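You operate a simulated robot arm through the tools that you are given. There is no shell and no other tool. Be economical: measure what you need, move in short steps, check, and stop when the job is done.

You run a simulated two-armed robot. Do the job below in one go: nothing can be reset, and whatever is moved stays where it is left.

## Task
Wipe up the spill on the top of the glazing bench with the green cloth and put it back.

Only the result counts: the job must be done as asked and must still hold three seconds after the hand-in. Knocking over, shifting, dropping, spilling or breaking anything else fails it. Flat cloth is picked up by pressing the open fingertips on it (5 to 10 N) and closing them slowly along it; thin cloth reads only 2 to 8 mm in the jaws.

## Robot
Two 7-joint arms with two-finger parallel grippers on one trunk, on a base that drives. Base frame: it is fixed to the floor where the robot stands at the start and does not move with it; the origin is under the middle of the robot, x ahead of it, y to its left, z up; the surface under the hand at the start is at about z = 0.86. Readings come in m, rad, newtons and seconds.
The left shoulder is at the start at [0.02, 0.138, 1.144], the right one opposite. With the tool pointing down near the work surface each hand reaches from about 0.16 to 0.5 m from the robot's upright axis, wherever it stands, measured 20 degrees to its own side. Payload 1.57 kg a hand.
The tool frame of a hand sits at the grasp point between the pads (the TCP): z along the fingers, y along the line on which they close. The tips reach 0.03 m beyond it. Largest opening 0.08 m; finger width 0.017, thickness 0.012; the body of the gripper, 0.04 by 0.082 m, starts 0.08 m behind the TCP.
Orientation is that of the tool frame in the base frame, as a unit quaternion [x, y, z, w]. With the fingers straight down and closing along the base's y, the tool's x points along the base's -x, its y along +y and its z along -z.

## Interface
- The arms move only by the tool play_rows. It takes "left_plan", "right_plan" or both (then of equal length, played together; a hand with none holds still); each is one flat list of numbers, 7 for each row, row after row: the shift along the base's x, y, z in units of 100 mm (1.0 is 100 mm), then the turn, a rotation vector about the base's x, y, z in units of 60 degrees (1.0 is 60 degrees), then the closure, from 0 (fully open) to 1 (shut). In form: [x, y, z, ax, ay, az, hand, x, y, z, ax, ay, az, hand, ...]. A call has 1 to 10 rows; each row is the pose to reach, as a shift and turn from the pose commanded when the call began. A call with a number of a shift or a turn outside -1 to 1 is refused whole. A row lasts 0.2 s, in which the tool goes at most 0.05 m and 0.15 rad; a call with a longer step from one row to the next is refused whole, and so is a gripper value outside its range. Where a pose cannot be reached the arm comes as near as it can. A force on the tool above 40 N (or 10 N above the force at the start of the call, whichever is more), or a blocked arm, ends the call early, and 0.2 s more pass. The fingers move at their own pace (about 0.045 m/s each) and stop on an object; they squeeze with about 21 N. The grip force told is the motor's: it shows also when the fingers shut on nothing. Time passes only in rows, and 0.2 s behind the last, so rows that repeat a pose let the fingers close. The reply holds the time, the measured pose of the TCP, the force on the tool along the base axes, the opening and the grip force, in the units named above and with some noise, with the torque about the TCP (base axes, N m) and any sound that the robot's microphone picked up.
- Cameras (640 x 400 px; columns grow to the right, rows downward): "scene" is now at [0.1849, 0.0176, 1.0239]; the picture's right is [0.20, -0.98, 0.00], its down [-0.60, -0.12, -0.79] and it looks along [0.78, 0.16, -0.61] (base axes); focal length 214 px, centre (320, 200). "left" rides on the left gripper at [0.072, 0.007, -0.122] in its tool frame; the picture's right is [-0.09, 1.00, 0.00], its down [-0.84, -0.08, -0.54] and it looks along [-0.54, -0.05, 0.84] (tool axes); focal length 238 px, centre (320, 200). "right" rides on the right gripper at [0.072, -0.007, -0.122] in its tool frame; the picture's right is [0.09, 1.00, 0.00], its down [-0.84, 0.08, -0.54] and it looks along [-0.54, 0.05, 0.84] (tool axes); focal length 238 px, centre (320, 200). There is no depth. A picture from a camera that has moved, and an enlarged one, comes with that camera's place and axes in the base frame and with its lens.
- camera(camera): a new picture of that camera. The clock stands still meanwhile.
- move_column(by): slides the trunk up (or, below 0, down) by that many m; the arms and the scene camera ride with it, the base frame stays. It gives what a move gives, with no picture.
- drive_base(legs): drives the robot by 1 to 6 legs, each [ahead, left, turn to the left] in m, m and rad, along the robot's own axes; the way and the turn of a leg run together, so that a leg with both is an arc; at most 1.5 m and 3.142 rad a leg. The arms and the cameras ride along, it lands a little off, and it stops where it bumps. It gives what a move gives.
- pan_tilt(pan, tilt): turns the head with the scene camera to pan (to the left, within 1.047 rad either way) and tilt (down, from -0.506 to 1.204), counted from straight ahead of the robot. It gives what a move gives.
- zoom(camera, box): a new picture of the part [left, top, right, bottom] of that camera's present view, enlarged. The clock stands still meanwhile.
- job_done(): hands the job in; it is judged then, once.

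Go step by step. Nothing tells you exact positions but the pictures and the camera data: compare them with the known pose of the tool, close in by small moves and look again before you grip or let go. The budget is 120 turns and 108 pictures, counting those below and the enlarged ones. Unless the task says otherwise, let go and move clear before handing in, and close with one line.

The tools are called after "Call:" by a JSON object that holds its "name" and its "arguments". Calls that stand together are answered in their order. play_rows: Moves the arms, as the interface text tells. Its arguments: {"type":"object","properties":{"left_plan":{"type":"array","items":{"type":"number"}},"right_plan":{"type":"array","items":{"type":"number"}}},"required":[]} The other tools are called the same way: move_column (by) slides the trunk up or down; drive_base (legs) drives the base; pan_tilt (pan, tilt) turns the head that bears the scene camera; camera (camera) takes a picture; zoom (camera, box) takes an enlarged picture of a part of a camera's view; job_done () hands the job in.

At the start:

```text
clock: 0.0
left_eef_pos: [0.2538, 0.3073, 0.9907]
left_orientation: [0.0, 0.993, 0.036, -0.115]
left_wrist_force: [0.3, -0.5, -0.5]
left_moment: [-0.03, -0.01, -0.02]
left_grip_width: 0.0798
left_finger_force: 0.1
right_eef_pos: [0.3238, 0.0508, 1.033]
right_orientation: [-0.004, 0.984, -0.003, -0.18]
right_wrist_force: [0.1, 0.3, 0.8]
right_moment: [-0.02, 0.01, 0.01]
right_grip_width: 0.0799
right_finger_force: 0.1
trunk travel left (down, up): [-0.519, 0.721]
robot x, y, heading: [0.0001, 0.0004, -0.002]
head pan, tilt: [0.204, 0.656]
```

scene: 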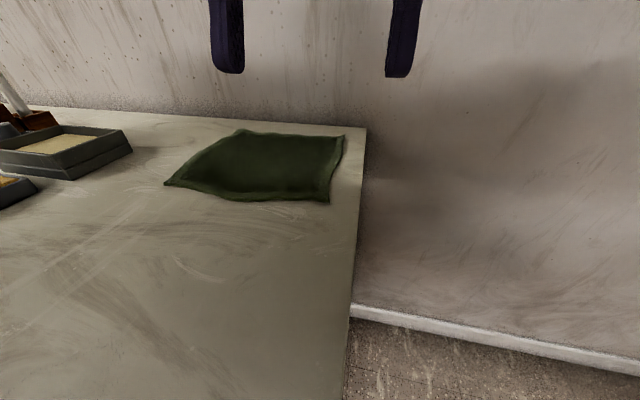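
right: 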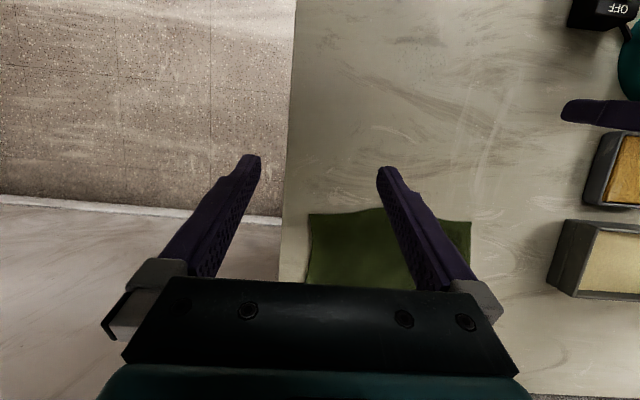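
left: 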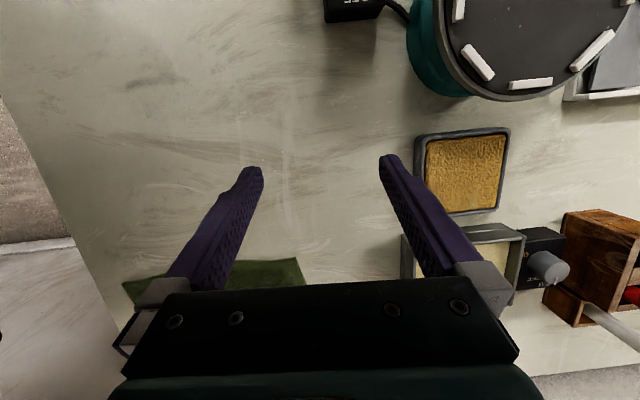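

I see the green cloth flat on the bench's far right corner; no spill is in view yet. I'll pan the head to look over the rest of the bench.

Call:
{"name": "pan_tilt", "arguments": {"pan": 0.9, "tilt": 0.6}}

Call:
{"name": "camera", "arguments": {"camera": "scene"}}

```text
clock: 1.1
left_eef_pos: [0.253, 0.3067, 0.9905]
left_orientation: [0.0, 0.993, 0.036, -0.117]
left_wrist_force: [1.4, -0.4, 0.2]
left_moment: [0.05, -0.01, 0.0]
left_grip_width: 0.0798
left_finger_force: 0.1
right_eef_pos: [0.3234, 0.0508, 1.032]
right_orientation: [-0.004, 0.983, -0.002, -0.182]
right_wrist_force: [0.0, -0.1, 0.6]
right_moment: [0.0, 0.01, -0.01]
right_grip_width: 0.0801
right_finger_force: 0.1
trunk travel left (down, up): [-0.519, 0.721]
robot x, y, heading: [0.0007, -0.005, 0.006]
head pan, tilt: [0.901, 0.6]
```

```text
104 pictures are left
camera scene: at [0.1551, 0.0692, 1.0288], right [0.78, -0.62, 0.0], down [-0.35, -0.44, -0.83], along [0.51, 0.65, -0.56], focal length 214 px, centre (320, 200)
```

scene: 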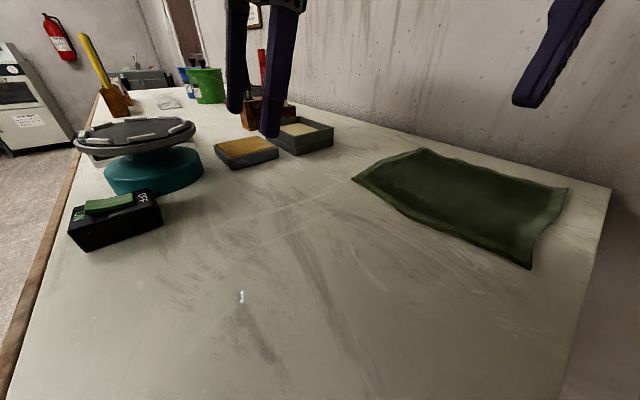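

The bench runs off to the left with a wheel, switch box and trays. There's a small glint at about (240,297) and something pale near (165,100); I'll enlarge both.

Call:
{"name": "zoom", "arguments": {"camera": "scene", "box": [120, 220, 440, 400]}}

Call:
{"name": "zoom", "arguments": {"camera": "scene", "box": [60, 20, 340, 195]}}

```text
2.00 times, centred on (280, 310) of scene
camera zoom: at [0.1551, 0.0692, 1.0288], right [0.78, -0.62, 0.0], down [-0.35, -0.44, -0.83], along [0.51, 0.65, -0.56], focal length 429 px, centre (400, -20)
```

zoom: 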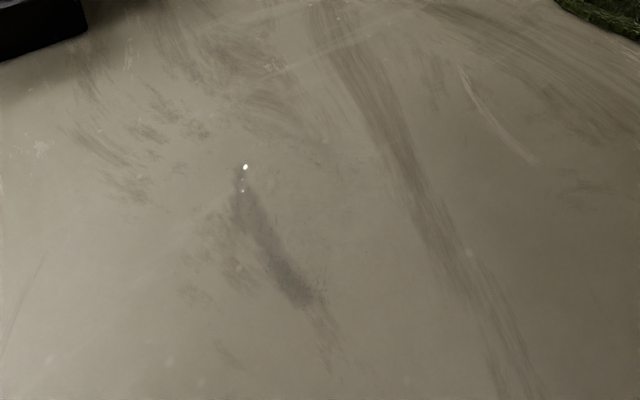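

```text
2.29 times, centred on (200, 108) of scene
camera zoom: at [0.1551, 0.0692, 1.0288], right [0.78, -0.62, 0.0], down [-0.35, -0.44, -0.83], along [0.51, 0.65, -0.56], focal length 490 px, centre (594, 411)
```

zoom: 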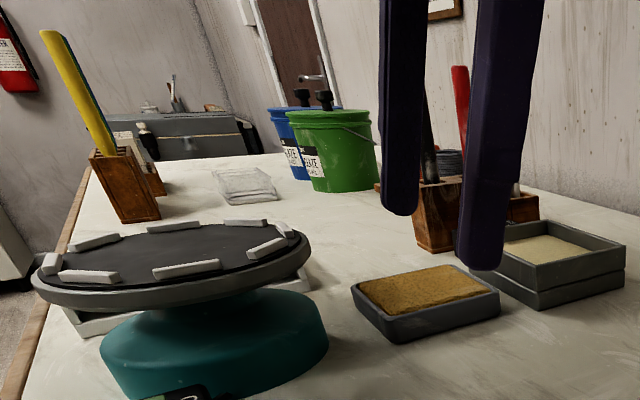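

The glint at roughly (0.17, 0.19) may be highlights on a clear puddle. I'll look from other angles: tilt the head further down and use the left hand's camera.

Call:
{"name": "pan_tilt", "arguments": {"pan": 0.75, "tilt": 1.1}}

Call:
{"name": "camera", "arguments": {"camera": "scene"}}

Call:
{"name": "zoom", "arguments": {"camera": "left", "box": [0, 0, 420, 260]}}

```text
clock: 2.0
left_eef_pos: [0.2518, 0.3079, 0.9913]
left_orientation: [0.0, 0.992, 0.037, -0.117]
left_wrist_force: [0.0, -0.1, 0.0]
left_moment: [0.02, 0.0, 0.0]
left_grip_width: 0.08
left_finger_force: 0.0
right_eef_pos: [0.3228, 0.0512, 1.0313]
right_orientation: [-0.005, 0.983, -0.002, -0.182]
right_wrist_force: [0.4, 0.0, 0.1]
right_moment: [0.0, 0.01, -0.01]
right_grip_width: 0.0798
right_finger_force: 0.1
trunk travel left (down, up): [-0.519, 0.721]
robot x, y, heading: [0.0009, 0.0024, -0.0]
head pan, tilt: [0.75, 1.1]
```

```text
101 pictures are left
camera scene: at [0.1464, 0.0431, 0.9902], right [0.68, -0.73, 0.0], down [-0.65, -0.61, -0.45], along [0.33, 0.31, -0.89], focal length 214 px, centre (320, 200)
```

scene: 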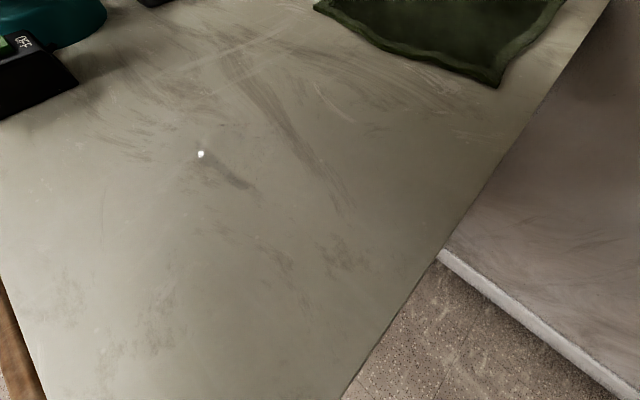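

```text
1.52 times, centred on (210, 130) of left
camera zoom: at [0.2119, 0.3047, 1.125], right [0.1, 0.99, 0.05], down [0.94, -0.11, 0.33], along [0.33, 0.02, -0.94], focal length 363 px, centre (488, 307)
```

zoom: 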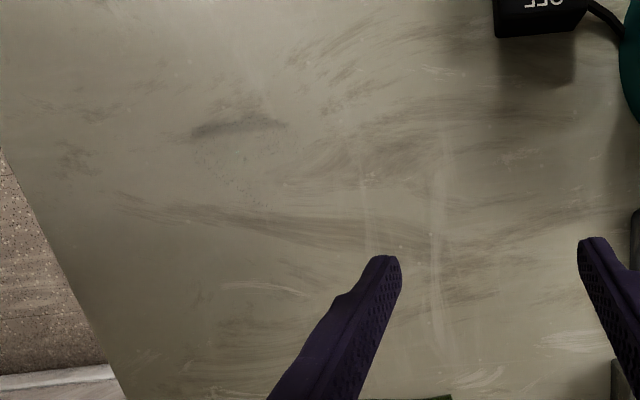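

The glint stays at about (0.16, 0.18) in both scene views but not in the left hand's view, so it may be a highlight on a clear puddle. I'll zoom closely.

Call:
{"name": "zoom", "arguments": {"camera": "scene", "box": [130, 100, 290, 200]}}

Call:
{"name": "zoom", "arguments": {"camera": "left", "box": [80, 20, 280, 145]}}

Call:
{"name": "zoom", "arguments": {"camera": "right", "box": [280, 0, 640, 225]}}

```text
4.00 times, centred on (210, 150) of scene
camera zoom: at [0.1464, 0.0431, 0.9902], right [0.68, -0.73, 0.0], down [-0.65, -0.61, -0.45], along [0.33, 0.31, -0.89], focal length 858 px, centre (760, 400)
```

zoom: 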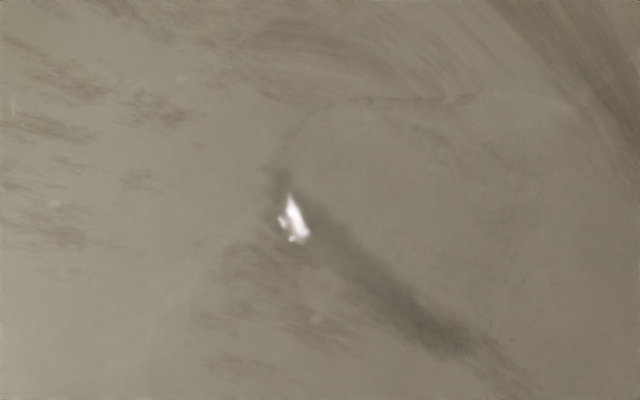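

```text
3.20 times, centred on (180, 82) of left
camera zoom: at [0.2119, 0.3047, 1.125], right [0.1, 0.99, 0.05], down [0.94, -0.11, 0.33], along [0.33, 0.02, -0.94], focal length 763 px, centre (768, 576)
```

zoom: 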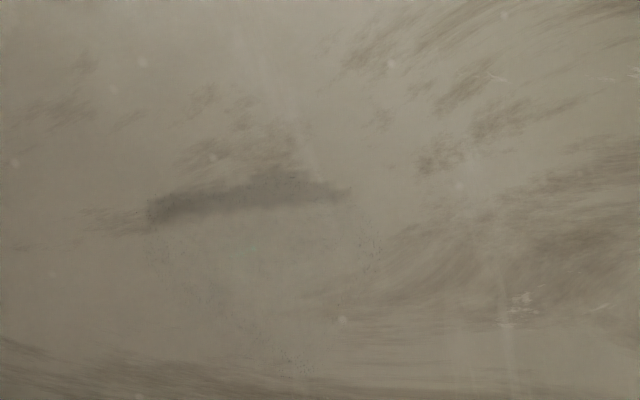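

```text
1.78 times, centred on (460, 112) of right
camera zoom: at [0.2995, 0.0441, 1.1714], right [-0.1, 0.99, 0.03], down [0.97, 0.09, 0.21], along [0.2, 0.05, -0.98], focal length 424 px, centre (71, 356)
```

zoom: 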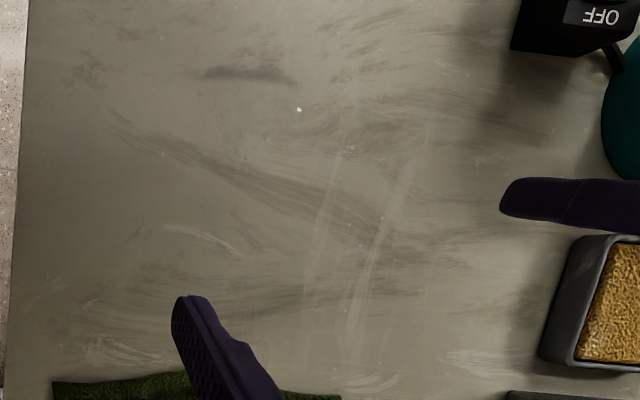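

A clear puddle shows: a faint rim, about 6 cm across, centred near (0.19, 0.167). The cloth is about x 0.39–0.61, y 0.05–0.28. I'll move the right hand out of the way and bring the left camera over the puddle for a better look, straightening the tool.

Call:
{"name": "play_rows", "arguments": {"left_plan": [0, -0.2, 0, 0, -0.1, 0, 0, 0, -0.4, 0, -0.05, -0.2, 0, 0, 0, -0.6, 0, -0.07, -0.22, 0, 0, 0, -0.8, 0, -0.07, -0.22, 0, 0, 0, -1, 0, -0.07, -0.22, 0, 0, 0, -1, 0, -0.07, -0.22, 0, 0], "right_plan": [0, -0.25, 0.2, 0, 0, 0, 0, 0, -0.5, 0.4, 0, 0, 0, 0, 0, -0.75, 0.6, 0, 0, 0, 0, 0, -1, 0.8, 0, 0, 0, 0, 0, -1, 0.8, 0, 0, 0, 0, 0, -1, 0.8, 0, 0, 0, 0]}}

Call:
{"name": "camera", "arguments": {"camera": "left"}}

Call:
{"name": "zoom", "arguments": {"camera": "scene", "box": [100, 60, 420, 260]}}

```text
clock: 2.5
left_eef_pos: [0.2452, 0.2858, 0.9793]
left_orientation: [-0.007, 0.996, 0.033, -0.083]
left_wrist_force: [-0.5, 0.3, -0.3]
left_moment: [0.0, 0.03, -0.04]
left_grip_width: 0.0802
left_finger_force: 0.0
right_eef_pos: [0.2669, 0.0743, 1.0318]
right_orientation: [-0.104, 0.972, -0.049, -0.203]
right_wrist_force: [-0.2, 0.0, 0.5]
right_moment: [-0.02, 0.01, 0.01]
right_grip_width: 0.0798
right_finger_force: 0.1
trunk travel left (down, up): [-0.519, 0.721]
robot x, y, heading: [-0.0002, -0.0019, 0.001]
head pan, tilt: [0.75, 1.1]
stopped in row 2 (right hand): the arm was blocked; the commanded pose is now the measured one
```

```text
96 pictures are left
camera left: at [0.1947, 0.2826, 1.1095], right [0.08, 1.0, 0.05], down [0.92, -0.1, 0.39], along [0.39, 0.02, -0.92], focal length 238 px, centre (320, 200)
```

left: 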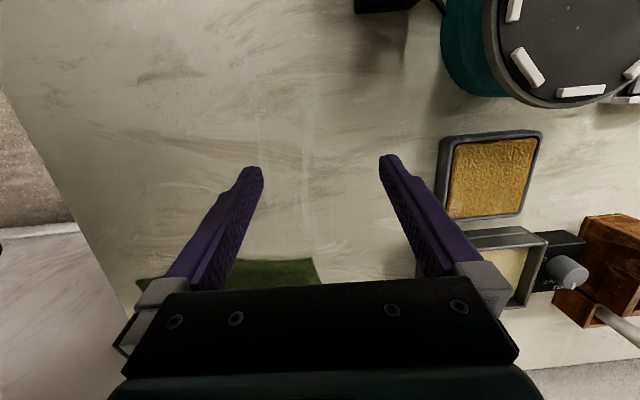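

```text
2.00 times, centred on (260, 160) of scene
camera zoom: at [0.1465, 0.043, 0.9902], right [0.68, -0.73, 0.0], down [-0.65, -0.61, -0.45], along [0.33, 0.31, -0.89], focal length 429 px, centre (440, 280)
```

zoom: 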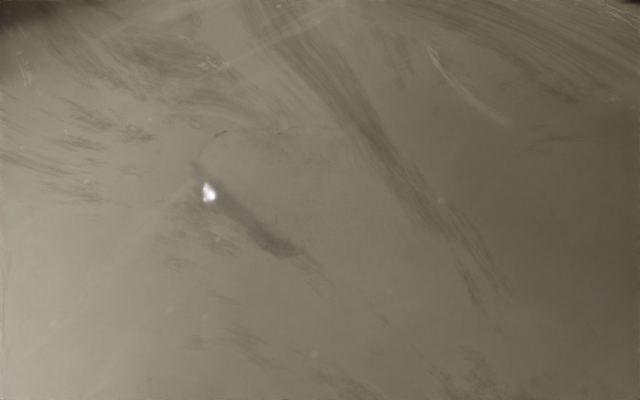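

The right arm blocked while moving sideways (left hand only partly moved). I'll try the right hand in a gentler way: ahead and right.

Call:
{"name": "play_rows", "arguments": {"right_plan": [0.2, -0.05, 0, 0, 0, 0, 0, 0.4, -0.1, 0, 0, 0, 0, 0, 0.5, -0.3, 0, 0, 0, 0, 0, 0.5, -0.5, 0, 0, 0, 0, 0, 0.5, -0.7, 0, 0, 0, 0, 0, 0.5, -0.9, 0, 0, 0, 0, 0]}}

```text
clock: 3.8
left_eef_pos: [0.2448, 0.2855, 0.979]
left_orientation: [-0.008, 0.996, 0.035, -0.083]
left_wrist_force: [-0.2, -0.3, 0.3]
left_moment: [0.02, -0.02, 0.0]
left_grip_width: 0.08
left_finger_force: 0.1
right_eef_pos: [0.2607, 0.0476, 1.0]
right_orientation: [-0.201, 0.947, -0.099, -0.229]
right_wrist_force: [0.6, -0.4, -0.1]
right_moment: [0.0, -0.02, 0.01]
right_grip_width: 0.0797
right_finger_force: 0.1
right hand out of reach, approached as far as the arm can: row 1, 2, 3
trunk travel left (down, up): [-0.519, 0.721]
robot x, y, heading: [0.0011, -0.0016, -0.0]
head pan, tilt: [0.75, 1.1]
stopped in row 6 (right hand): the arm was blocked; the commanded pose is now the measured one
```

The right arm behaves as if obstructed; I'll look at it with the head turned right.

Call:
{"name": "pan_tilt", "arguments": {"pan": -0.7, "tilt": 0.5}}

Call:
{"name": "camera", "arguments": {"camera": "scene"}}

Call:
{"name": "camera", "arguments": {"camera": "right"}}

```text
clock: 5.4
left_eef_pos: [0.2444, 0.2863, 0.9787]
left_orientation: [-0.007, 0.996, 0.034, -0.083]
left_wrist_force: [0.7, 0.1, -0.8]
left_moment: [0.0, 0.01, -0.01]
left_grip_width: 0.08
left_finger_force: 0.1
right_eef_pos: [0.2615, 0.0478, 0.9996]
right_orientation: [-0.202, 0.947, -0.099, -0.229]
right_wrist_force: [-0.2, 0.4, 0.4]
right_moment: [0.02, 0.01, 0.02]
right_grip_width: 0.0799
right_finger_force: 0.1
trunk travel left (down, up): [-0.519, 0.721]
robot x, y, heading: [-0.0003, -0.0019, -0.005]
head pan, tilt: [-0.7, 0.499]
```

```text
94 pictures are left
camera scene: at [0.1697, -0.0584, 1.0378], right [-0.64, -0.77, 0.0], down [-0.37, 0.31, -0.88], along [0.67, -0.56, -0.48], focal length 214 px, centre (320, 200)
```

scene: 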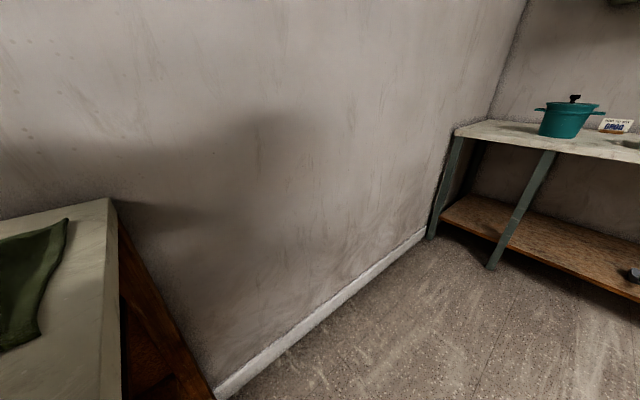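

```text
93 pictures are left
camera right: at [0.2529, 0.0505, 1.1411], right [-0.5, 0.86, -0.05], down [0.86, 0.5, 0.07], along [0.09, -0.01, -1.0], focal length 238 px, centre (320, 200)
```

right: 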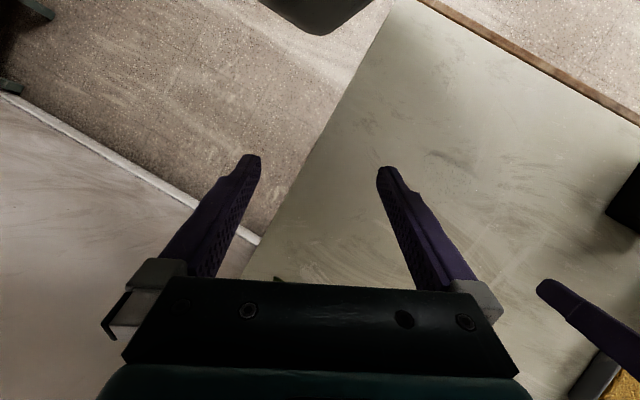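

Nothing external blocks it, so it's likely a joint limit or the head. I'll turn the head left and try lifting the right hand and yawing it back.

Call:
{"name": "pan_tilt", "arguments": {"pan": 0.5, "tilt": 0.9}}

Call:
{"name": "play_rows", "arguments": {"right_plan": [0, 0, 0.1, 0, 0, 0, 0, 0, 0, 0.3, 0, 0, 0.1, 0, 0.1, 0, 0.3, 0, 0, 0.2, 0, 0.2, 0, 0.3, 0, 0, 0.3, 0, 0.3, 0, 0.3, 0, 0, 0.4, 0]}}

Call:
{"name": "camera", "arguments": {"camera": "scene"}}

```text
clock: 6.8
left_eef_pos: [0.2441, 0.2864, 0.9791]
left_orientation: [-0.008, 0.996, 0.034, -0.083]
left_wrist_force: [-0.1, 0.0, 0.8]
left_moment: [0.01, -0.01, -0.01]
left_grip_width: 0.0801
left_finger_force: 0.0
right_eef_pos: [0.2616, 0.0474, 1.0005]
right_orientation: [-0.201, 0.947, -0.099, -0.229]
right_wrist_force: [0.1, -0.2, 1.0]
right_moment: [0.0, 0.0, 0.01]
right_grip_width: 0.08
right_finger_force: 0.1
trunk travel left (down, up): [-0.519, 0.721]
robot x, y, heading: [-0.0018, -0.0002, -0.005]
head pan, tilt: [0.499, 0.901]
```

```text
clock: 8.2
left_eef_pos: [0.244, 0.2853, 0.9785]
left_orientation: [-0.008, 0.996, 0.034, -0.083]
left_wrist_force: [-0.1, 0.8, 0.5]
left_moment: [-0.01, -0.01, 0.0]
left_grip_width: 0.0799
left_finger_force: 0.0
right_eef_pos: [0.2633, 0.0239, 0.9961]
right_orientation: [-0.401, 0.872, -0.118, -0.256]
right_wrist_force: [0.6, 0.7, -0.5]
right_moment: [0.0, -0.02, -0.01]
right_grip_width: 0.0802
right_finger_force: 0.2
right hand out of reach, approached as far as the arm can: row 2, 3, 4, 5
trunk travel left (down, up): [-0.519, 0.721]
robot x, y, heading: [0.0014, 0.0017, -0.0]
head pan, tilt: [0.499, 0.901]
stopped in row 5 (right hand): the arm was blocked; the commanded pose is now the measured one
```

```text
92 pictures are left
camera scene: at [0.1663, 0.0363, 1.004], right [0.48, -0.88, 0.0], down [-0.69, -0.38, -0.62], along [0.55, 0.3, -0.78], focal length 214 px, centre (320, 200)
```

scene: 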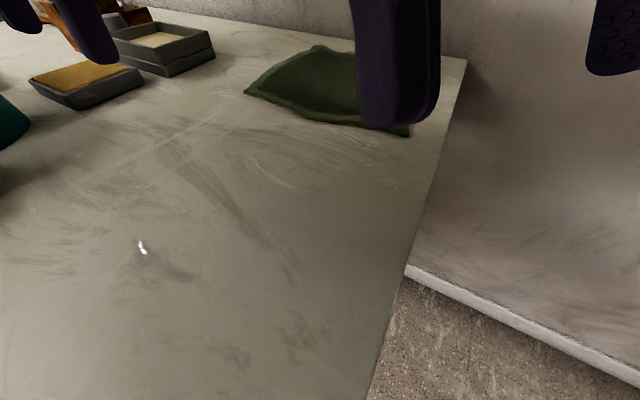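

I turned the wrist the wrong way (+z makes it worse). I'll turn it back with -z while moving to the right.

Call:
{"name": "play_rows", "arguments": {"right_plan": [0, -0.05, 0, 0, 0, -0.1, 0, 0, -0.1, 0, 0, 0, -0.2, 0, 0, -0.15, 0, 0, 0, -0.3, 0, 0, -0.2, 0, 0, 0, -0.4, 0, 0, -0.25, 0, 0, 0, -0.5, 0, 0, -0.3, 0, 0, 0, -0.6, 0]}}

```text
clock: 9.6
left_eef_pos: [0.2439, 0.286, 0.9772]
left_orientation: [-0.007, 0.996, 0.034, -0.084]
left_wrist_force: [0.0, 0.4, -0.9]
left_moment: [0.03, 0.01, 0.03]
left_grip_width: 0.0799
left_finger_force: 0.2
right_eef_pos: [0.2632, -0.0066, 0.9998]
right_orientation: [-0.11, 0.953, -0.034, -0.279]
right_wrist_force: [0.7, -0.4, 0.2]
right_moment: [0.0, 0.0, 0.01]
right_grip_width: 0.0797
right_finger_force: 0.1
trunk travel left (down, up): [-0.519, 0.721]
robot x, y, heading: [0.0012, 0.0018, 0.002]
head pan, tilt: [0.499, 0.901]
```

Good, it obeys now. Next I move it further right, away from the bench area.

Call:
{"name": "play_rows", "arguments": {"right_plan": [0, -0.2, 0, 0, 0, -0.05, 0, 0, -0.4, 0, 0, 0, -0.1, 0, 0, -0.6, 0, 0, 0, -0.15, 0, 0, -0.8, 0, 0, 0, -0.2, 0, 0, -1, 0, 0, 0, -0.2, 0, 0, -1, 0, 0, 0, -0.2, 0]}}

```text
clock: 11.0
left_eef_pos: [0.2441, 0.2852, 0.9787]
left_orientation: [-0.008, 0.996, 0.034, -0.083]
left_wrist_force: [-0.4, 0.8, 0.1]
left_moment: [-0.01, 0.06, -0.05]
left_grip_width: 0.0801
left_finger_force: 0.0
right_eef_pos: [0.2636, -0.1038, 0.9983]
right_orientation: [-0.01, 0.959, -0.005, -0.282]
right_wrist_force: [0.4, 0.5, 0.4]
right_moment: [-0.03, 0.0, 0.03]
right_grip_width: 0.0801
right_finger_force: 0.1
trunk travel left (down, up): [-0.519, 0.721]
robot x, y, heading: [-0.0029, 0.0009, -0.002]
head pan, tilt: [0.499, 0.901]
```

The right hand is clear. Now I take the left camera over the puddle while straightening the tool.

Call:
{"name": "play_rows", "arguments": {"left_plan": [0, -0.25, 0, -0.02, -0.06, 0, 0, 0, -0.5, 0, -0.04, -0.12, 0, 0, 0, -0.75, 0, -0.06, -0.16, 0, 0, 0, -1, 0, -0.06, -0.16, 0, 0, 0, -1, 0, -0.06, -0.16, 0, 0]}}

Call:
{"name": "zoom", "arguments": {"camera": "left", "box": [160, 0, 480, 200]}}

```text
clock: 12.2
left_eef_pos: [0.2412, 0.1857, 0.9764]
left_orientation: [-0.008, 1.0, 0.004, -0.005]
left_wrist_force: [0.1, 0.4, 0.0]
left_moment: [-0.01, 0.01, -0.02]
left_grip_width: 0.0799
left_finger_force: 0.0
right_eef_pos: [0.2638, -0.1057, 0.9977]
right_orientation: [-0.011, 0.96, -0.004, -0.281]
right_wrist_force: [-0.2, -0.2, -1.4]
right_moment: [0.01, 0.01, -0.05]
right_grip_width: 0.0799
right_finger_force: 0.0
trunk travel left (down, up): [-0.519, 0.721]
robot x, y, heading: [-0.001, 0.0001, -0.001]
head pan, tilt: [0.499, 0.901]
```

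```text
2.00 times, centred on (320, 100) of left
camera zoom: at [0.1714, 0.1904, 1.0973], right [0.08, 1.0, 0.01], down [0.84, -0.07, 0.53], along [0.53, -0.04, -0.85], focal length 477 px, centre (320, 400)
```

zoom: 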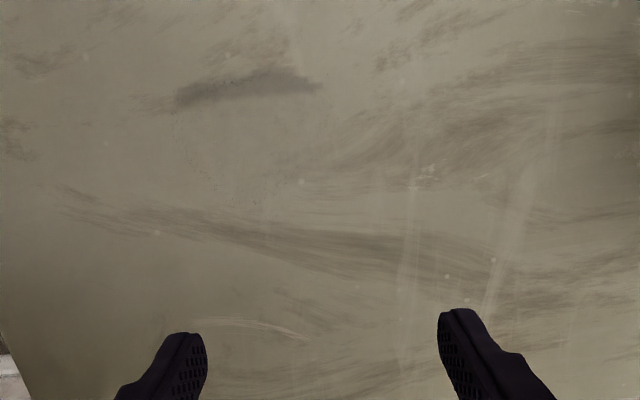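

The faint ring of specks bounds x 0.16–0.215, y 0.13–0.20. One tighter zoom to be sure of its extent.

Call:
{"name": "zoom", "arguments": {"camera": "left", "box": [220, 20, 348, 100]}}

```text
5.00 times, centred on (284, 60) of left
camera zoom: at [0.1714, 0.1904, 1.0973], right [0.08, 1.0, 0.01], down [0.84, -0.07, 0.53], along [0.53, -0.04, -0.85], focal length 1192 px, centre (500, 900)
```

zoom: 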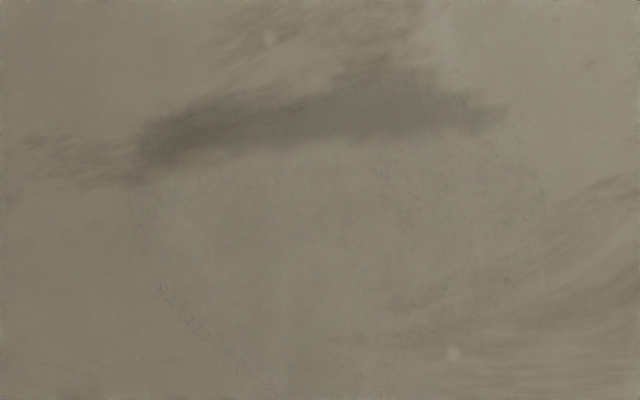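

Puddle centre is about (0.183, 0.163), radius 3–4 cm. Now I go to the cloth with the left hand.

Call:
{"name": "play_rows", "arguments": {"left_plan": [0.25, -0.05, 0, 0, 0, 0, 0, 0.5, -0.1, 0, 0, 0, 0, 0, 0.75, -0.15, 0, 0, 0, 0, 0, 1, -0.2, 0, 0, 0, 0, 0]}}

Call:
{"name": "play_rows", "arguments": {"left_plan": [0.25, 0, 0, 0, 0, 0, 0, 0.5, 0, 0, 0, 0, 0, 0, 0.75, 0, 0, 0, 0, 0, 0, 1, 0, 0, 0, 0, 0, 0, 1, 0, 0, 0, 0, 0, 0]}}

Call:
{"name": "camera", "arguments": {"camera": "scene"}}

Call:
{"name": "camera", "arguments": {"camera": "left"}}

```text
clock: 13.2
left_eef_pos: [0.3435, 0.1666, 0.9798]
left_orientation: [-0.007, 1.0, 0.002, 0.0]
left_wrist_force: [-0.4, 0.6, 0.0]
left_moment: [0.01, -0.03, 0.0]
left_grip_width: 0.0801
left_finger_force: 0.1
right_eef_pos: [0.2638, -0.1053, 0.9976]
right_orientation: [-0.011, 0.96, -0.004, -0.281]
right_wrist_force: [0.0, 0.2, -0.1]
right_moment: [-0.01, 0.02, 0.0]
right_grip_width: 0.0799
right_finger_force: 0.1
trunk travel left (down, up): [-0.519, 0.721]
robot x, y, heading: [-0.0011, 0.0066, -0.001]
head pan, tilt: [0.499, 0.901]
```

```text
clock: 14.4
left_eef_pos: [0.4442, 0.1661, 0.9783]
left_orientation: [-0.008, 1.0, 0.001, 0.0]
left_wrist_force: [0.1, -0.7, -0.7]
left_moment: [0.0, 0.04, -0.02]
left_grip_width: 0.0797
left_finger_force: 0.0
right_eef_pos: [0.2639, -0.1056, 0.9972]
right_orientation: [-0.012, 0.96, -0.004, -0.281]
right_wrist_force: [-0.5, -0.5, 0.1]
right_moment: [0.0, -0.01, -0.01]
right_grip_width: 0.0796
right_finger_force: 0.2
trunk travel left (down, up): [-0.519, 0.721]
robot x, y, heading: [0.0025, 0.0052, -0.002]
head pan, tilt: [0.499, 0.901]
```

```text
89 pictures are left
camera scene: at [0.1663, 0.0364, 1.004], right [0.48, -0.88, 0.0], down [-0.69, -0.38, -0.62], along [0.55, 0.3, -0.78], focal length 214 px, centre (320, 200)
```

scene: 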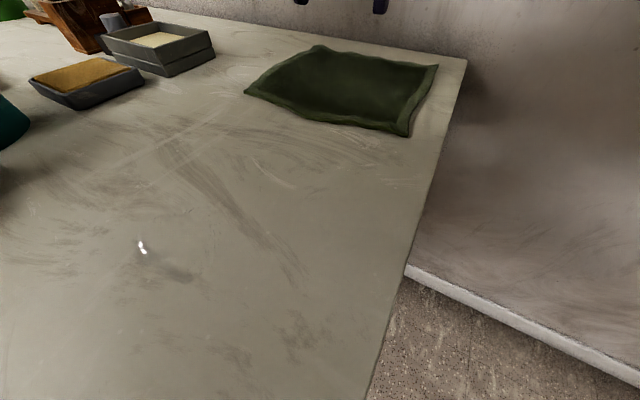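

```text
88 pictures are left
camera left: at [0.3734, 0.1706, 1.0993], right [0.08, 1.0, 0.0], down [0.84, -0.07, 0.54], along [0.54, -0.04, -0.84], focal length 238 px, centre (320, 200)
```

left: 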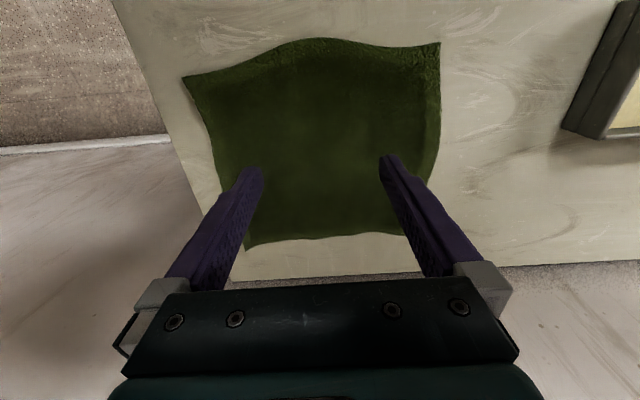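

The cloth spans about x 0.38–0.60, y 0.05–0.27, centre (0.488, 0.160). I'll go a bit further ahead and descend to press the open fingertips on its middle.

Call:
{"name": "play_rows", "arguments": {"left_plan": [0.15, -0.03, -0.2, 0, 0, 0, 0, 0.3, -0.06, -0.4, 0, 0, 0, 0, 0.3, -0.06, -0.6, 0, 0, 0, 0, 0.3, -0.06, -0.72, 0, 0, 0, 0, 0.3, -0.06, -0.76, 0, 0, 0, 0]}}

Call:
{"name": "camera", "arguments": {"camera": "left"}}

```text
clock: 15.6
left_eef_pos: [0.4747, 0.1593, 0.9025]
left_orientation: [-0.007, 1.0, 0.002, 0.0]
left_wrist_force: [-0.6, 0.0, 0.3]
left_moment: [0.03, -0.02, -0.03]
left_grip_width: 0.0799
left_finger_force: 0.0
right_eef_pos: [0.2649, -0.1049, 0.9973]
right_orientation: [-0.011, 0.96, -0.005, -0.28]
right_wrist_force: [1.0, -0.7, 0.7]
right_moment: [-0.01, -0.02, -0.02]
right_grip_width: 0.0802
right_finger_force: 0.0
trunk travel left (down, up): [-0.519, 0.721]
robot x, y, heading: [-0.0012, -0.0028, -0.002]
head pan, tilt: [0.499, 0.901]
```

```text
87 pictures are left
camera left: at [0.4027, 0.1647, 1.023], right [0.08, 1.0, 0.0], down [0.84, -0.07, 0.54], along [0.54, -0.04, -0.84], focal length 238 px, centre (320, 200)
```

left: 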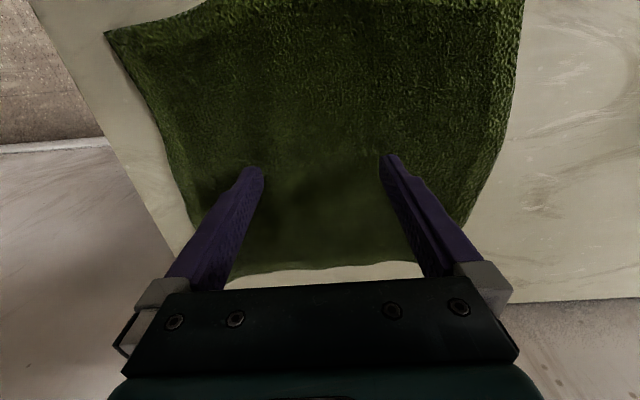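

Centred over the cloth with the tips about a centimetre above. I press down in small steps.

Call:
{"name": "play_rows", "arguments": {"left_plan": [0, 0, -0.03, 0, 0, 0, 0, 0, 0, -0.06, 0, 0, 0, 0, 0, 0, -0.08, 0, 0, 0, 0, 0, 0, -0.1, 0, 0, 0, 0, 0, 0, -0.1, 0, 0, 0, 0]}}

```text
clock: 16.8
left_eef_pos: [0.4739, 0.1605, 0.893]
left_orientation: [-0.007, 1.0, 0.001, 0.001]
left_wrist_force: [-2.4, 0.2, 8.8]
left_moment: [-0.15, 0.02, -0.03]
left_grip_width: 0.0801
left_finger_force: 0.0
right_eef_pos: [0.2633, -0.1052, 0.9978]
right_orientation: [-0.011, 0.96, -0.004, -0.28]
right_wrist_force: [0.3, -0.9, -0.7]
right_moment: [-0.01, -0.04, 0.02]
right_grip_width: 0.08
right_finger_force: 0.1
trunk travel left (down, up): [-0.519, 0.721]
robot x, y, heading: [-0.0054, 0.0025, -0.001]
head pan, tilt: [0.499, 0.901]
```

The press force is 8.8 N, just right. Now I close slowly.

Call:
{"name": "play_rows", "arguments": {"left_plan": [0, 0, 0, 0, 0, 0, 0.1, 0, 0, 0, 0, 0, 0, 0.2, 0, 0, 0, 0, 0, 0, 0.3, 0, 0, 0, 0, 0, 0, 0.4, 0, 0, 0, 0, 0, 0, 0.5, 0, 0, 0, 0, 0, 0, 0.6, 0, 0, 0, 0, 0, 0, 0.7, 0, 0, 0, 0, 0, 0, 0.8, 0, 0, 0, 0, 0, 0, 0.9, 0, 0, 0, 0, 0, 0, 1]}}

Call:
{"name": "play_rows", "arguments": {"left_plan": [0, 0, 0, 0, 0, 0, 1, 0, 0, 0, 0, 0, 0, 1]}}

Call:
{"name": "camera", "arguments": {"camera": "left"}}

```text
clock: 19.0
left_eef_pos: [0.475, 0.1596, 0.8929]
left_orientation: [-0.008, 1.0, 0.001, 0.001]
left_wrist_force: [-0.2, -0.7, 10.6]
left_moment: [-0.05, 0.01, 0.0]
left_grip_width: 0.0078
left_finger_force: 21.0
right_eef_pos: [0.2636, -0.1042, 0.9968]
right_orientation: [-0.011, 0.96, -0.004, -0.28]
right_wrist_force: [0.0, 0.4, -0.2]
right_moment: [-0.02, 0.01, 0.0]
right_grip_width: 0.0799
right_finger_force: 0.0
trunk travel left (down, up): [-0.519, 0.721]
robot x, y, heading: [-0.0003, -0.0009, -0.001]
head pan, tilt: [0.499, 0.901]
```

```text
clock: 19.6
left_eef_pos: [0.4749, 0.1597, 0.8931]
left_orientation: [-0.007, 1.0, 0.001, 0.001]
left_wrist_force: [-0.3, -0.3, 10.0]
left_moment: [-0.06, 0.0, 0.02]
left_grip_width: 0.0079
left_finger_force: 21.0
right_eef_pos: [0.2654, -0.1053, 0.9982]
right_orientation: [-0.012, 0.96, -0.005, -0.28]
right_wrist_force: [-0.3, -0.3, 0.1]
right_moment: [-0.02, -0.01, 0.02]
right_grip_width: 0.08
right_finger_force: 0.1
trunk travel left (down, up): [-0.519, 0.721]
robot x, y, heading: [0.0026, -0.001, -0.005]
head pan, tilt: [0.499, 0.901]
```

```text
86 pictures are left
camera left: at [0.4037, 0.1649, 1.0137], right [0.08, 1.0, 0.0], down [0.84, -0.07, 0.54], along [0.54, -0.04, -0.84], focal length 238 px, centre (320, 200)
```

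left: 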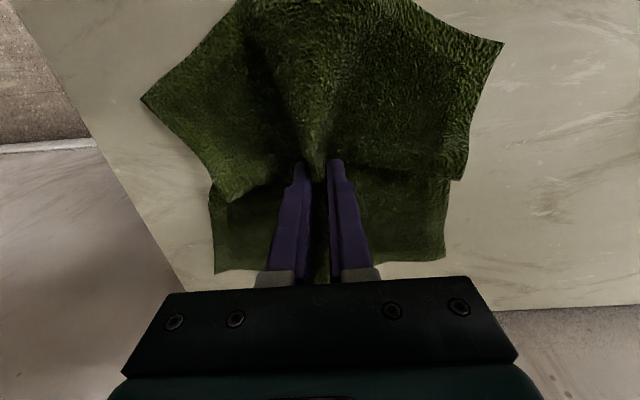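

Cloth gripped (7.9 mm). I lift it 5 cm and carry it back toward the puddle.

Call:
{"name": "play_rows", "arguments": {"left_plan": [0, 0, 0.2, 0, 0, 0, 1, 0, 0, 0.4, 0, 0, 0, 1, 0, 0, 0.6, 0, 0, 0, 1, -0.25, 0, 0.6, 0, 0, 0, 1, -0.5, 0, 0.6, 0, 0, 0, 1, -0.75, 0, 0.6, 0, 0, 0, 1, -1, 0, 0.6, 0, 0, 0, 1]}}

Call:
{"name": "camera", "arguments": {"camera": "left"}}

Call:
{"name": "camera", "arguments": {"camera": "scene"}}

```text
clock: 21.2
left_eef_pos: [0.3734, 0.1622, 0.9513]
left_orientation: [-0.009, 1.0, 0.003, -0.001]
left_wrist_force: [-0.4, 0.8, 0.2]
left_moment: [-0.04, -0.02, 0.0]
left_grip_width: 0.007
left_finger_force: 21.0
right_eef_pos: [0.2631, -0.1057, 0.996]
right_orientation: [-0.011, 0.96, -0.005, -0.281]
right_wrist_force: [0.1, 0.6, -0.2]
right_moment: [-0.02, 0.02, -0.01]
right_grip_width: 0.08
right_finger_force: 0.2
trunk travel left (down, up): [-0.519, 0.721]
robot x, y, heading: [0.0017, -0.0008, -0.006]
head pan, tilt: [0.499, 0.901]
```

```text
85 pictures are left
camera left: at [0.3019, 0.1655, 1.0725], right [0.08, 1.0, 0.0], down [0.84, -0.07, 0.54], along [0.54, -0.04, -0.84], focal length 238 px, centre (320, 200)
```

left: 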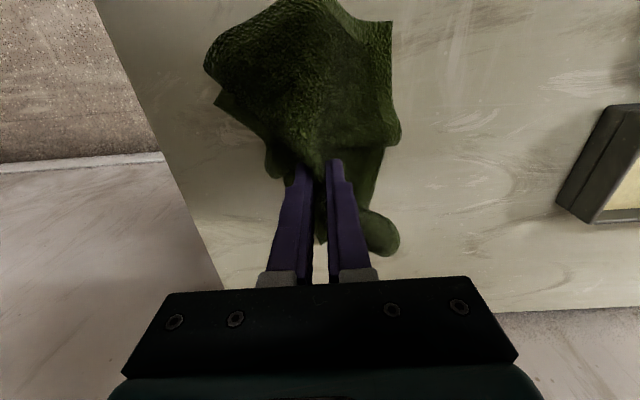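

```text
84 pictures are left
camera scene: at [0.1662, 0.0364, 1.004], right [0.48, -0.88, 0.0], down [-0.69, -0.38, -0.62], along [0.55, 0.3, -0.78], focal length 214 px, centre (320, 200)
```

scene: 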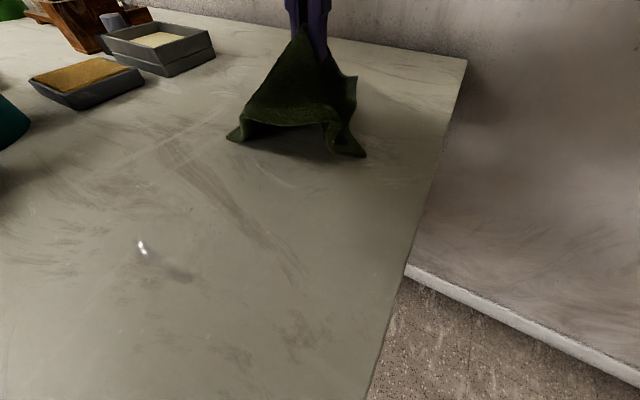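

Carrying nicely. I turn the head right to keep it clear and go on to the puddle.

Call:
{"name": "pan_tilt", "arguments": {"pan": -0.3, "tilt": 0.7}}

Call:
{"name": "play_rows", "arguments": {"left_plan": [-0.25, 0, 0, 0, 0, 0, 1, -0.5, 0, 0, 0, 0, 0, 1, -0.75, 0, 0, 0, 0, 0, 1, -1, 0, 0, 0, 0, 0, 1]}}

Call:
{"name": "play_rows", "arguments": {"left_plan": [-0.25, 0, 0, 0, 0, 0, 1, -0.5, 0, 0, 0, 0, 0, 1, -0.75, 0, 0, 0, 0, 0, 1, -0.9, 0, 0, 0, 0, 0, 1, -0.9, 0, 0, 0, 0, 0, 1]}}

Call:
{"name": "camera", "arguments": {"camera": "left"}}

```text
clock: 22.3
left_eef_pos: [0.3741, 0.1603, 0.9525]
left_orientation: [-0.008, 1.0, 0.002, 0.001]
left_wrist_force: [-0.4, -0.1, -0.3]
left_moment: [-0.04, 0.02, 0.05]
left_grip_width: 0.0071
left_finger_force: 20.6
right_eef_pos: [0.2636, -0.1053, 0.9978]
right_orientation: [-0.011, 0.96, -0.005, -0.28]
right_wrist_force: [0.2, 0.4, 0.5]
right_moment: [0.01, 0.0, 0.01]
right_grip_width: 0.0803
right_finger_force: 0.1
trunk travel left (down, up): [-0.519, 0.721]
robot x, y, heading: [0.0013, 0.0016, -0.005]
head pan, tilt: [-0.3, 0.7]
```

```text
clock: 23.3
left_eef_pos: [0.2744, 0.1607, 0.9529]
left_orientation: [-0.008, 1.0, 0.002, 0.0]
left_wrist_force: [0.5, 0.2, 0.2]
left_moment: [-0.05, 0.03, 0.02]
left_grip_width: 0.0067
left_finger_force: 21.5
right_eef_pos: [0.2637, -0.1054, 0.9955]
right_orientation: [-0.012, 0.96, -0.004, -0.281]
right_wrist_force: [-1.0, 0.6, 0.2]
right_moment: [0.02, -0.03, 0.02]
right_grip_width: 0.0802
right_finger_force: 0.0
trunk travel left (down, up): [-0.519, 0.721]
robot x, y, heading: [0.0011, 0.0029, -0.001]
head pan, tilt: [-0.3, 0.7]
```

```text
clock: 24.5
left_eef_pos: [0.2058, 0.155, 0.9554]
left_orientation: [-0.007, 1.0, 0.002, -0.001]
left_wrist_force: [0.0, 0.4, 0.1]
left_moment: [0.02, 0.01, 0.0]
left_grip_width: 0.0068
left_finger_force: 20.6
left hand out of reach, approached as far as the arm can: row 3, 4, 5
right_eef_pos: [0.2627, -0.1036, 0.9977]
right_orientation: [-0.01, 0.96, -0.004, -0.28]
right_wrist_force: [-0.2, 0.1, -0.8]
right_moment: [0.02, 0.03, 0.02]
right_grip_width: 0.08
right_finger_force: 0.1
trunk travel left (down, up): [-0.519, 0.721]
robot x, y, heading: [-0.0009, 0.0001, -0.001]
head pan, tilt: [-0.3, 0.7]
```

```text
83 pictures are left
camera left: at [0.1354, 0.1599, 1.0764], right [0.08, 1.0, 0.0], down [0.84, -0.07, 0.54], along [0.54, -0.04, -0.84], focal length 238 px, centre (320, 200)
```

left: 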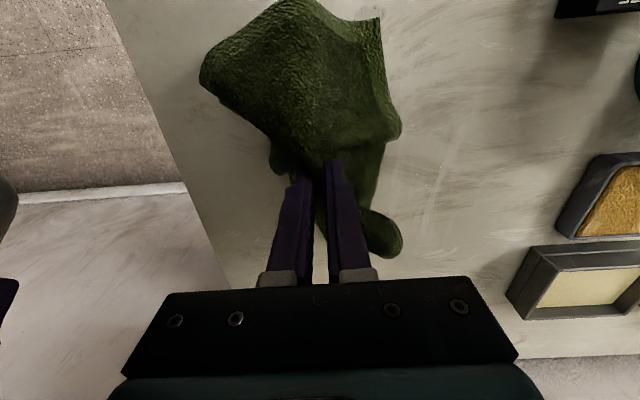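

Too close to the body to reach x 0.18, so I extend the arm again and back the base off by 9 cm.

Call:
{"name": "play_rows", "arguments": {"left_plan": [0.3, 0, 0, 0, 0, 0, 1, 0.6, 0, 0, 0, 0, 0, 1, 0.9, 0, 0, 0, 0, 0, 1, 0.9, 0, 0, 0, 0, 0, 1]}}

Call:
{"name": "drive_base", "arguments": {"legs": [[-0.09, 0, 0]]}}

Call:
{"name": "pan_tilt", "arguments": {"pan": 0.4, "tilt": 0.9}}

Call:
{"name": "camera", "arguments": {"camera": "scene"}}

```text
clock: 25.5
left_eef_pos: [0.2964, 0.1559, 0.9561]
left_orientation: [-0.008, 1.0, 0.002, 0.0]
left_wrist_force: [0.8, 0.3, 0.3]
left_moment: [0.0, -0.01, 0.02]
left_grip_width: 0.0066
left_finger_force: 20.9
right_eef_pos: [0.2648, -0.1056, 0.997]
right_orientation: [-0.011, 0.96, -0.004, -0.281]
right_wrist_force: [0.7, 0.0, 0.1]
right_moment: [0.0, -0.01, 0.0]
right_grip_width: 0.0799
right_finger_force: 0.0
trunk travel left (down, up): [-0.519, 0.721]
robot x, y, heading: [-0.0, 0.0051, 0.002]
head pan, tilt: [-0.3, 0.7]
```

```text
clock: 26.6
left_eef_pos: [0.2081, 0.1553, 0.9568]
left_orientation: [-0.008, 1.0, 0.002, 0.0]
left_wrist_force: [-0.1, 0.8, -0.7]
left_moment: [-0.02, 0.02, 0.01]
left_grip_width: 0.0068
left_finger_force: 21.1
right_eef_pos: [0.1763, -0.1052, 0.998]
right_orientation: [-0.01, 0.96, -0.003, -0.281]
right_wrist_force: [0.6, 0.4, 0.1]
right_moment: [0.05, -0.02, 0.05]
right_grip_width: 0.0799
right_finger_force: 0.1
trunk travel left (down, up): [-0.519, 0.721]
robot x, y, heading: [-0.0883, 0.0008, 0.003]
head pan, tilt: [-0.3, 0.7]
```

```text
clock: 27.7
left_eef_pos: [0.2085, 0.1544, 0.9561]
left_orientation: [-0.008, 1.0, 0.002, 0.0]
left_wrist_force: [-0.4, 0.4, 0.0]
left_moment: [-0.02, -0.01, 0.05]
left_grip_width: 0.0069
left_finger_force: 21.0
right_eef_pos: [0.1764, -0.1055, 0.9985]
right_orientation: [-0.01, 0.96, -0.004, -0.28]
right_wrist_force: [-0.3, 0.4, -1.0]
right_moment: [-0.03, -0.01, -0.01]
right_grip_width: 0.0796
right_finger_force: 0.0
trunk travel left (down, up): [-0.519, 0.721]
robot x, y, heading: [-0.0863, 0.0018, 0.0]
head pan, tilt: [0.4, 0.901]
```

```text
82 pictures are left
camera scene: at [0.0817, 0.0294, 1.004], right [0.39, -0.92, 0.0], down [-0.72, -0.3, -0.62], along [0.57, 0.24, -0.78], focal length 214 px, centre (320, 200)
```

scene: 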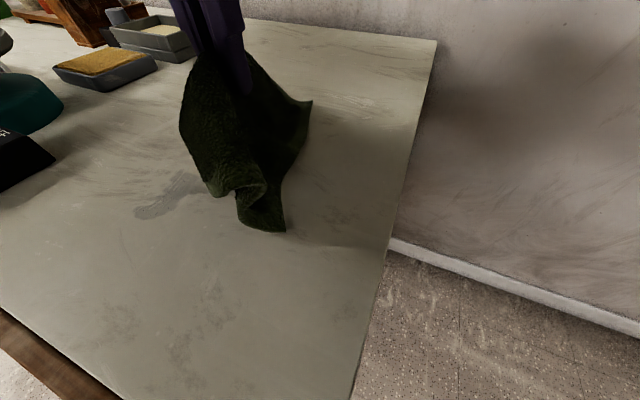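

Part of the puddle now shows up to the left of the cloth; I enlarge it.

Call:
{"name": "zoom", "arguments": {"camera": "scene", "box": [80, 130, 304, 270]}}

```text
2.86 times, centred on (192, 200) of scene
camera zoom: at [0.0817, 0.0294, 1.004], right [0.39, -0.92, 0.0], down [-0.72, -0.3, -0.62], along [0.57, 0.24, -0.78], focal length 613 px, centre (686, 200)
```

zoom: 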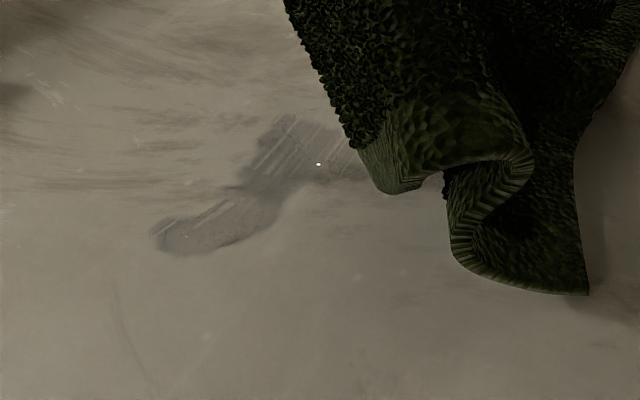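

The wet area reaches from about (0.11, 0.21) to (0.17, 0.16) and under the cloth. I'll lift the cloth clear, back off 7 cm more for reach, and look at the whole puddle.

Call:
{"name": "play_rows", "arguments": {"left_plan": [0.1, 0, 0.2, 0, 0, 0, 1, 0.3, 0, 0.4, 0, 0, 0, 1, 0.5, 0, 0.6, 0, 0, 0, 1, 0.7, 0, 0.8, 0, 0, 0, 1, 0.7, 0, 0.9, 0, 0, 0, 1]}}

Call:
{"name": "drive_base", "arguments": {"legs": [[-0.07, 0, 0]]}}

Call:
{"name": "zoom", "arguments": {"camera": "scene", "box": [60, 60, 380, 260]}}

```text
clock: 28.9
left_eef_pos: [0.2763, 0.157, 1.0367]
left_orientation: [-0.01, 1.0, 0.004, -0.013]
left_wrist_force: [-0.3, 0.1, 0.4]
left_moment: [-0.05, 0.02, 0.05]
left_grip_width: 0.0068
left_finger_force: 21.5
right_eef_pos: [0.1761, -0.1053, 0.9979]
right_orientation: [-0.01, 0.96, -0.003, -0.281]
right_wrist_force: [0.4, 0.0, -0.1]
right_moment: [-0.05, 0.0, -0.04]
right_grip_width: 0.0798
right_finger_force: 0.1
trunk travel left (down, up): [-0.519, 0.721]
robot x, y, heading: [-0.0859, -0.0032, 0.001]
head pan, tilt: [0.4, 0.901]
```

```text
clock: 29.9
left_eef_pos: [0.2055, 0.1564, 1.0368]
left_orientation: [-0.009, 1.0, 0.004, -0.013]
left_wrist_force: [0.9, 0.2, -0.5]
left_moment: [0.02, 0.02, -0.03]
left_grip_width: 0.0065
left_finger_force: 21.1
right_eef_pos: [0.1068, -0.1053, 0.9969]
right_orientation: [-0.01, 0.96, -0.003, -0.281]
right_wrist_force: [-0.8, 1.2, 0.9]
right_moment: [0.01, -0.01, -0.02]
right_grip_width: 0.0803
right_finger_force: 0.0
trunk travel left (down, up): [-0.519, 0.721]
robot x, y, heading: [-0.1603, 0.0031, 0.0]
head pan, tilt: [0.4, 0.901]
```

```text
2.00 times, centred on (220, 160) of scene
camera zoom: at [0.0114, 0.0295, 1.0039], right [0.39, -0.92, 0.0], down [-0.72, -0.31, -0.62], along [0.57, 0.24, -0.78], focal length 429 px, centre (520, 280)
```

zoom: 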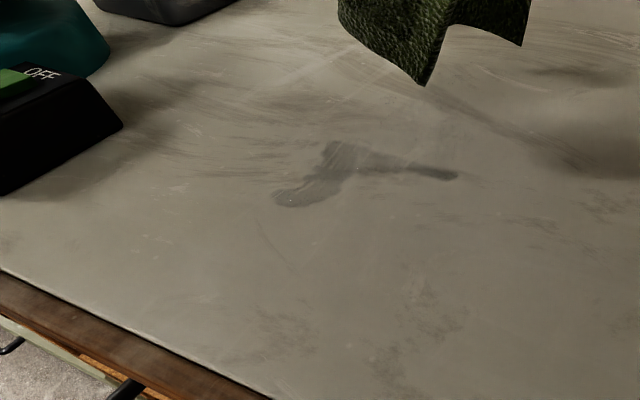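

The remaining wet smear lies between (0.115, 0.21), (0.165, 0.21) and (0.17, 0.13). I lower the cloth at (0.205, 0.14) and then wipe in strokes.

Call:
{"name": "play_rows", "arguments": {"left_plan": [0, -0.05, -0.25, 0, 0, 0, 1, 0, -0.1, -0.5, 0, 0, 0, 1, 0, -0.16, -0.75, 0, 0, 0, 1, 0, -0.16, -1, 0, 0, 0, 1, 0, -0.16, -1, 0, 0, 0, 1]}}

Call:
{"name": "play_rows", "arguments": {"left_plan": [0, 0, -0.2, 0, 0, 0, 1, 0, 0, -0.3, 0, 0, 0, 1, 0, 0, -0.36, 0, 0, 0, 1, 0, 0, -0.4, 0, 0, 0, 1, 0, 0, -0.42, 0, 0, 0, 1, 0, 0, -0.42, 0, 0, 0, 1]}}

Call:
{"name": "camera", "arguments": {"camera": "scene"}}

```text
clock: 31.1
left_eef_pos: [0.2061, 0.1394, 0.9379]
left_orientation: [-0.009, 1.0, 0.004, -0.012]
left_wrist_force: [-0.9, 0.5, -0.2]
left_moment: [-0.03, 0.01, 0.02]
left_grip_width: 0.0068
left_finger_force: 20.9
right_eef_pos: [0.1067, -0.1061, 0.9968]
right_orientation: [-0.011, 0.96, -0.004, -0.28]
right_wrist_force: [0.3, -1.1, -0.6]
right_moment: [0.03, -0.01, 0.01]
right_grip_width: 0.0801
right_finger_force: 0.1
trunk travel left (down, up): [-0.519, 0.721]
robot x, y, heading: [-0.1579, -0.0, -0.002]
head pan, tilt: [0.4, 0.901]
```

```text
clock: 32.3
left_eef_pos: [0.2084, 0.1402, 0.9008]
left_orientation: [-0.008, 1.0, 0.001, -0.007]
left_wrist_force: [-4.4, 1.5, 24.4]
left_moment: [-0.05, 0.04, -0.05]
left_grip_width: 0.0067
left_finger_force: 21.5
right_eef_pos: [0.1061, -0.1046, 0.9979]
right_orientation: [-0.011, 0.96, -0.004, -0.281]
right_wrist_force: [-0.3, -0.4, 0.1]
right_moment: [0.0, 0.0, -0.02]
right_grip_width: 0.0802
right_finger_force: 0.0
trunk travel left (down, up): [-0.519, 0.721]
robot x, y, heading: [-0.159, -0.0017, -0.003]
head pan, tilt: [0.4, 0.901]
stopped in row 5 (left hand): the force on the tool passed its limit at 44 N (the readings are from after the stop); the commanded pose is now the measured one
```

```text
79 pictures are left
camera scene: at [0.0123, 0.0304, 1.0042], right [0.39, -0.92, 0.0], down [-0.72, -0.3, -0.62], along [0.57, 0.24, -0.78], focal length 214 px, centre (320, 200)
```

scene: 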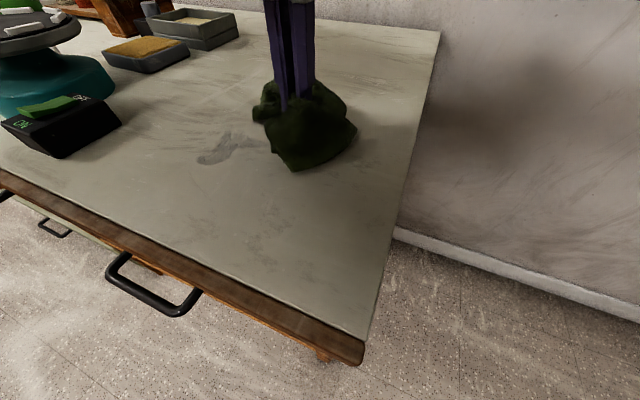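

Pressed at 24 N, a bit hard; I ease up 2–3 mm and stroke toward the robot and back, stepping left.

Call:
{"name": "play_rows", "arguments": {"left_plan": [0, 0, 0.02, 0, 0, 0, 1, -0.25, 0, 0.025, 0, 0, 0, 1, -0.5, 0, 0.025, 0, 0, 0, 1, -0.75, 0, 0.025, 0, 0, 0, 1, -1, 0, 0.025, 0, 0, 0, 1, -1, 0.25, 0.025, 0, 0, 0, 1, -0.75, 0.25, 0.025, 0, 0, 0, 1, -0.5, 0.25, 0.025, 0, 0, 0, 1, -0.25, 0.25, 0.025, 0, 0, 0, 1, 0, 0.25, 0.025, 0, 0, 0, 1]}}

Call:
{"name": "camera", "arguments": {"camera": "scene"}}

```text
clock: 34.5
left_eef_pos: [0.2084, 0.1645, 0.9018]
left_orientation: [-0.008, 1.0, 0.002, -0.01]
left_wrist_force: [-3.2, 0.1, 12.7]
left_moment: [-0.09, 0.04, -0.02]
left_grip_width: 0.0069
left_finger_force: 20.7
right_eef_pos: [0.1067, -0.1045, 0.9967]
right_orientation: [-0.011, 0.96, -0.004, -0.28]
right_wrist_force: [0.8, -0.7, 0.8]
right_moment: [-0.01, 0.0, 0.0]
right_grip_width: 0.0799
right_finger_force: 0.1
trunk travel left (down, up): [-0.519, 0.721]
robot x, y, heading: [-0.1576, -0.0008, 0.003]
head pan, tilt: [0.4, 0.901]
```

```text
78 pictures are left
camera scene: at [0.012, 0.0298, 1.004], right [0.39, -0.92, 0.0], down [-0.72, -0.3, -0.62], along [0.57, 0.24, -0.78], focal length 214 px, centre (320, 200)
```

scene: 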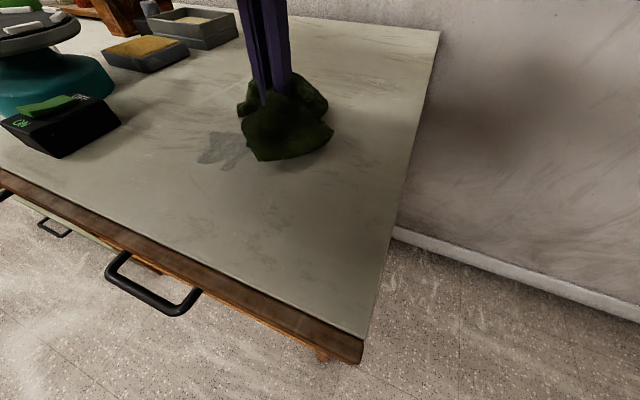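

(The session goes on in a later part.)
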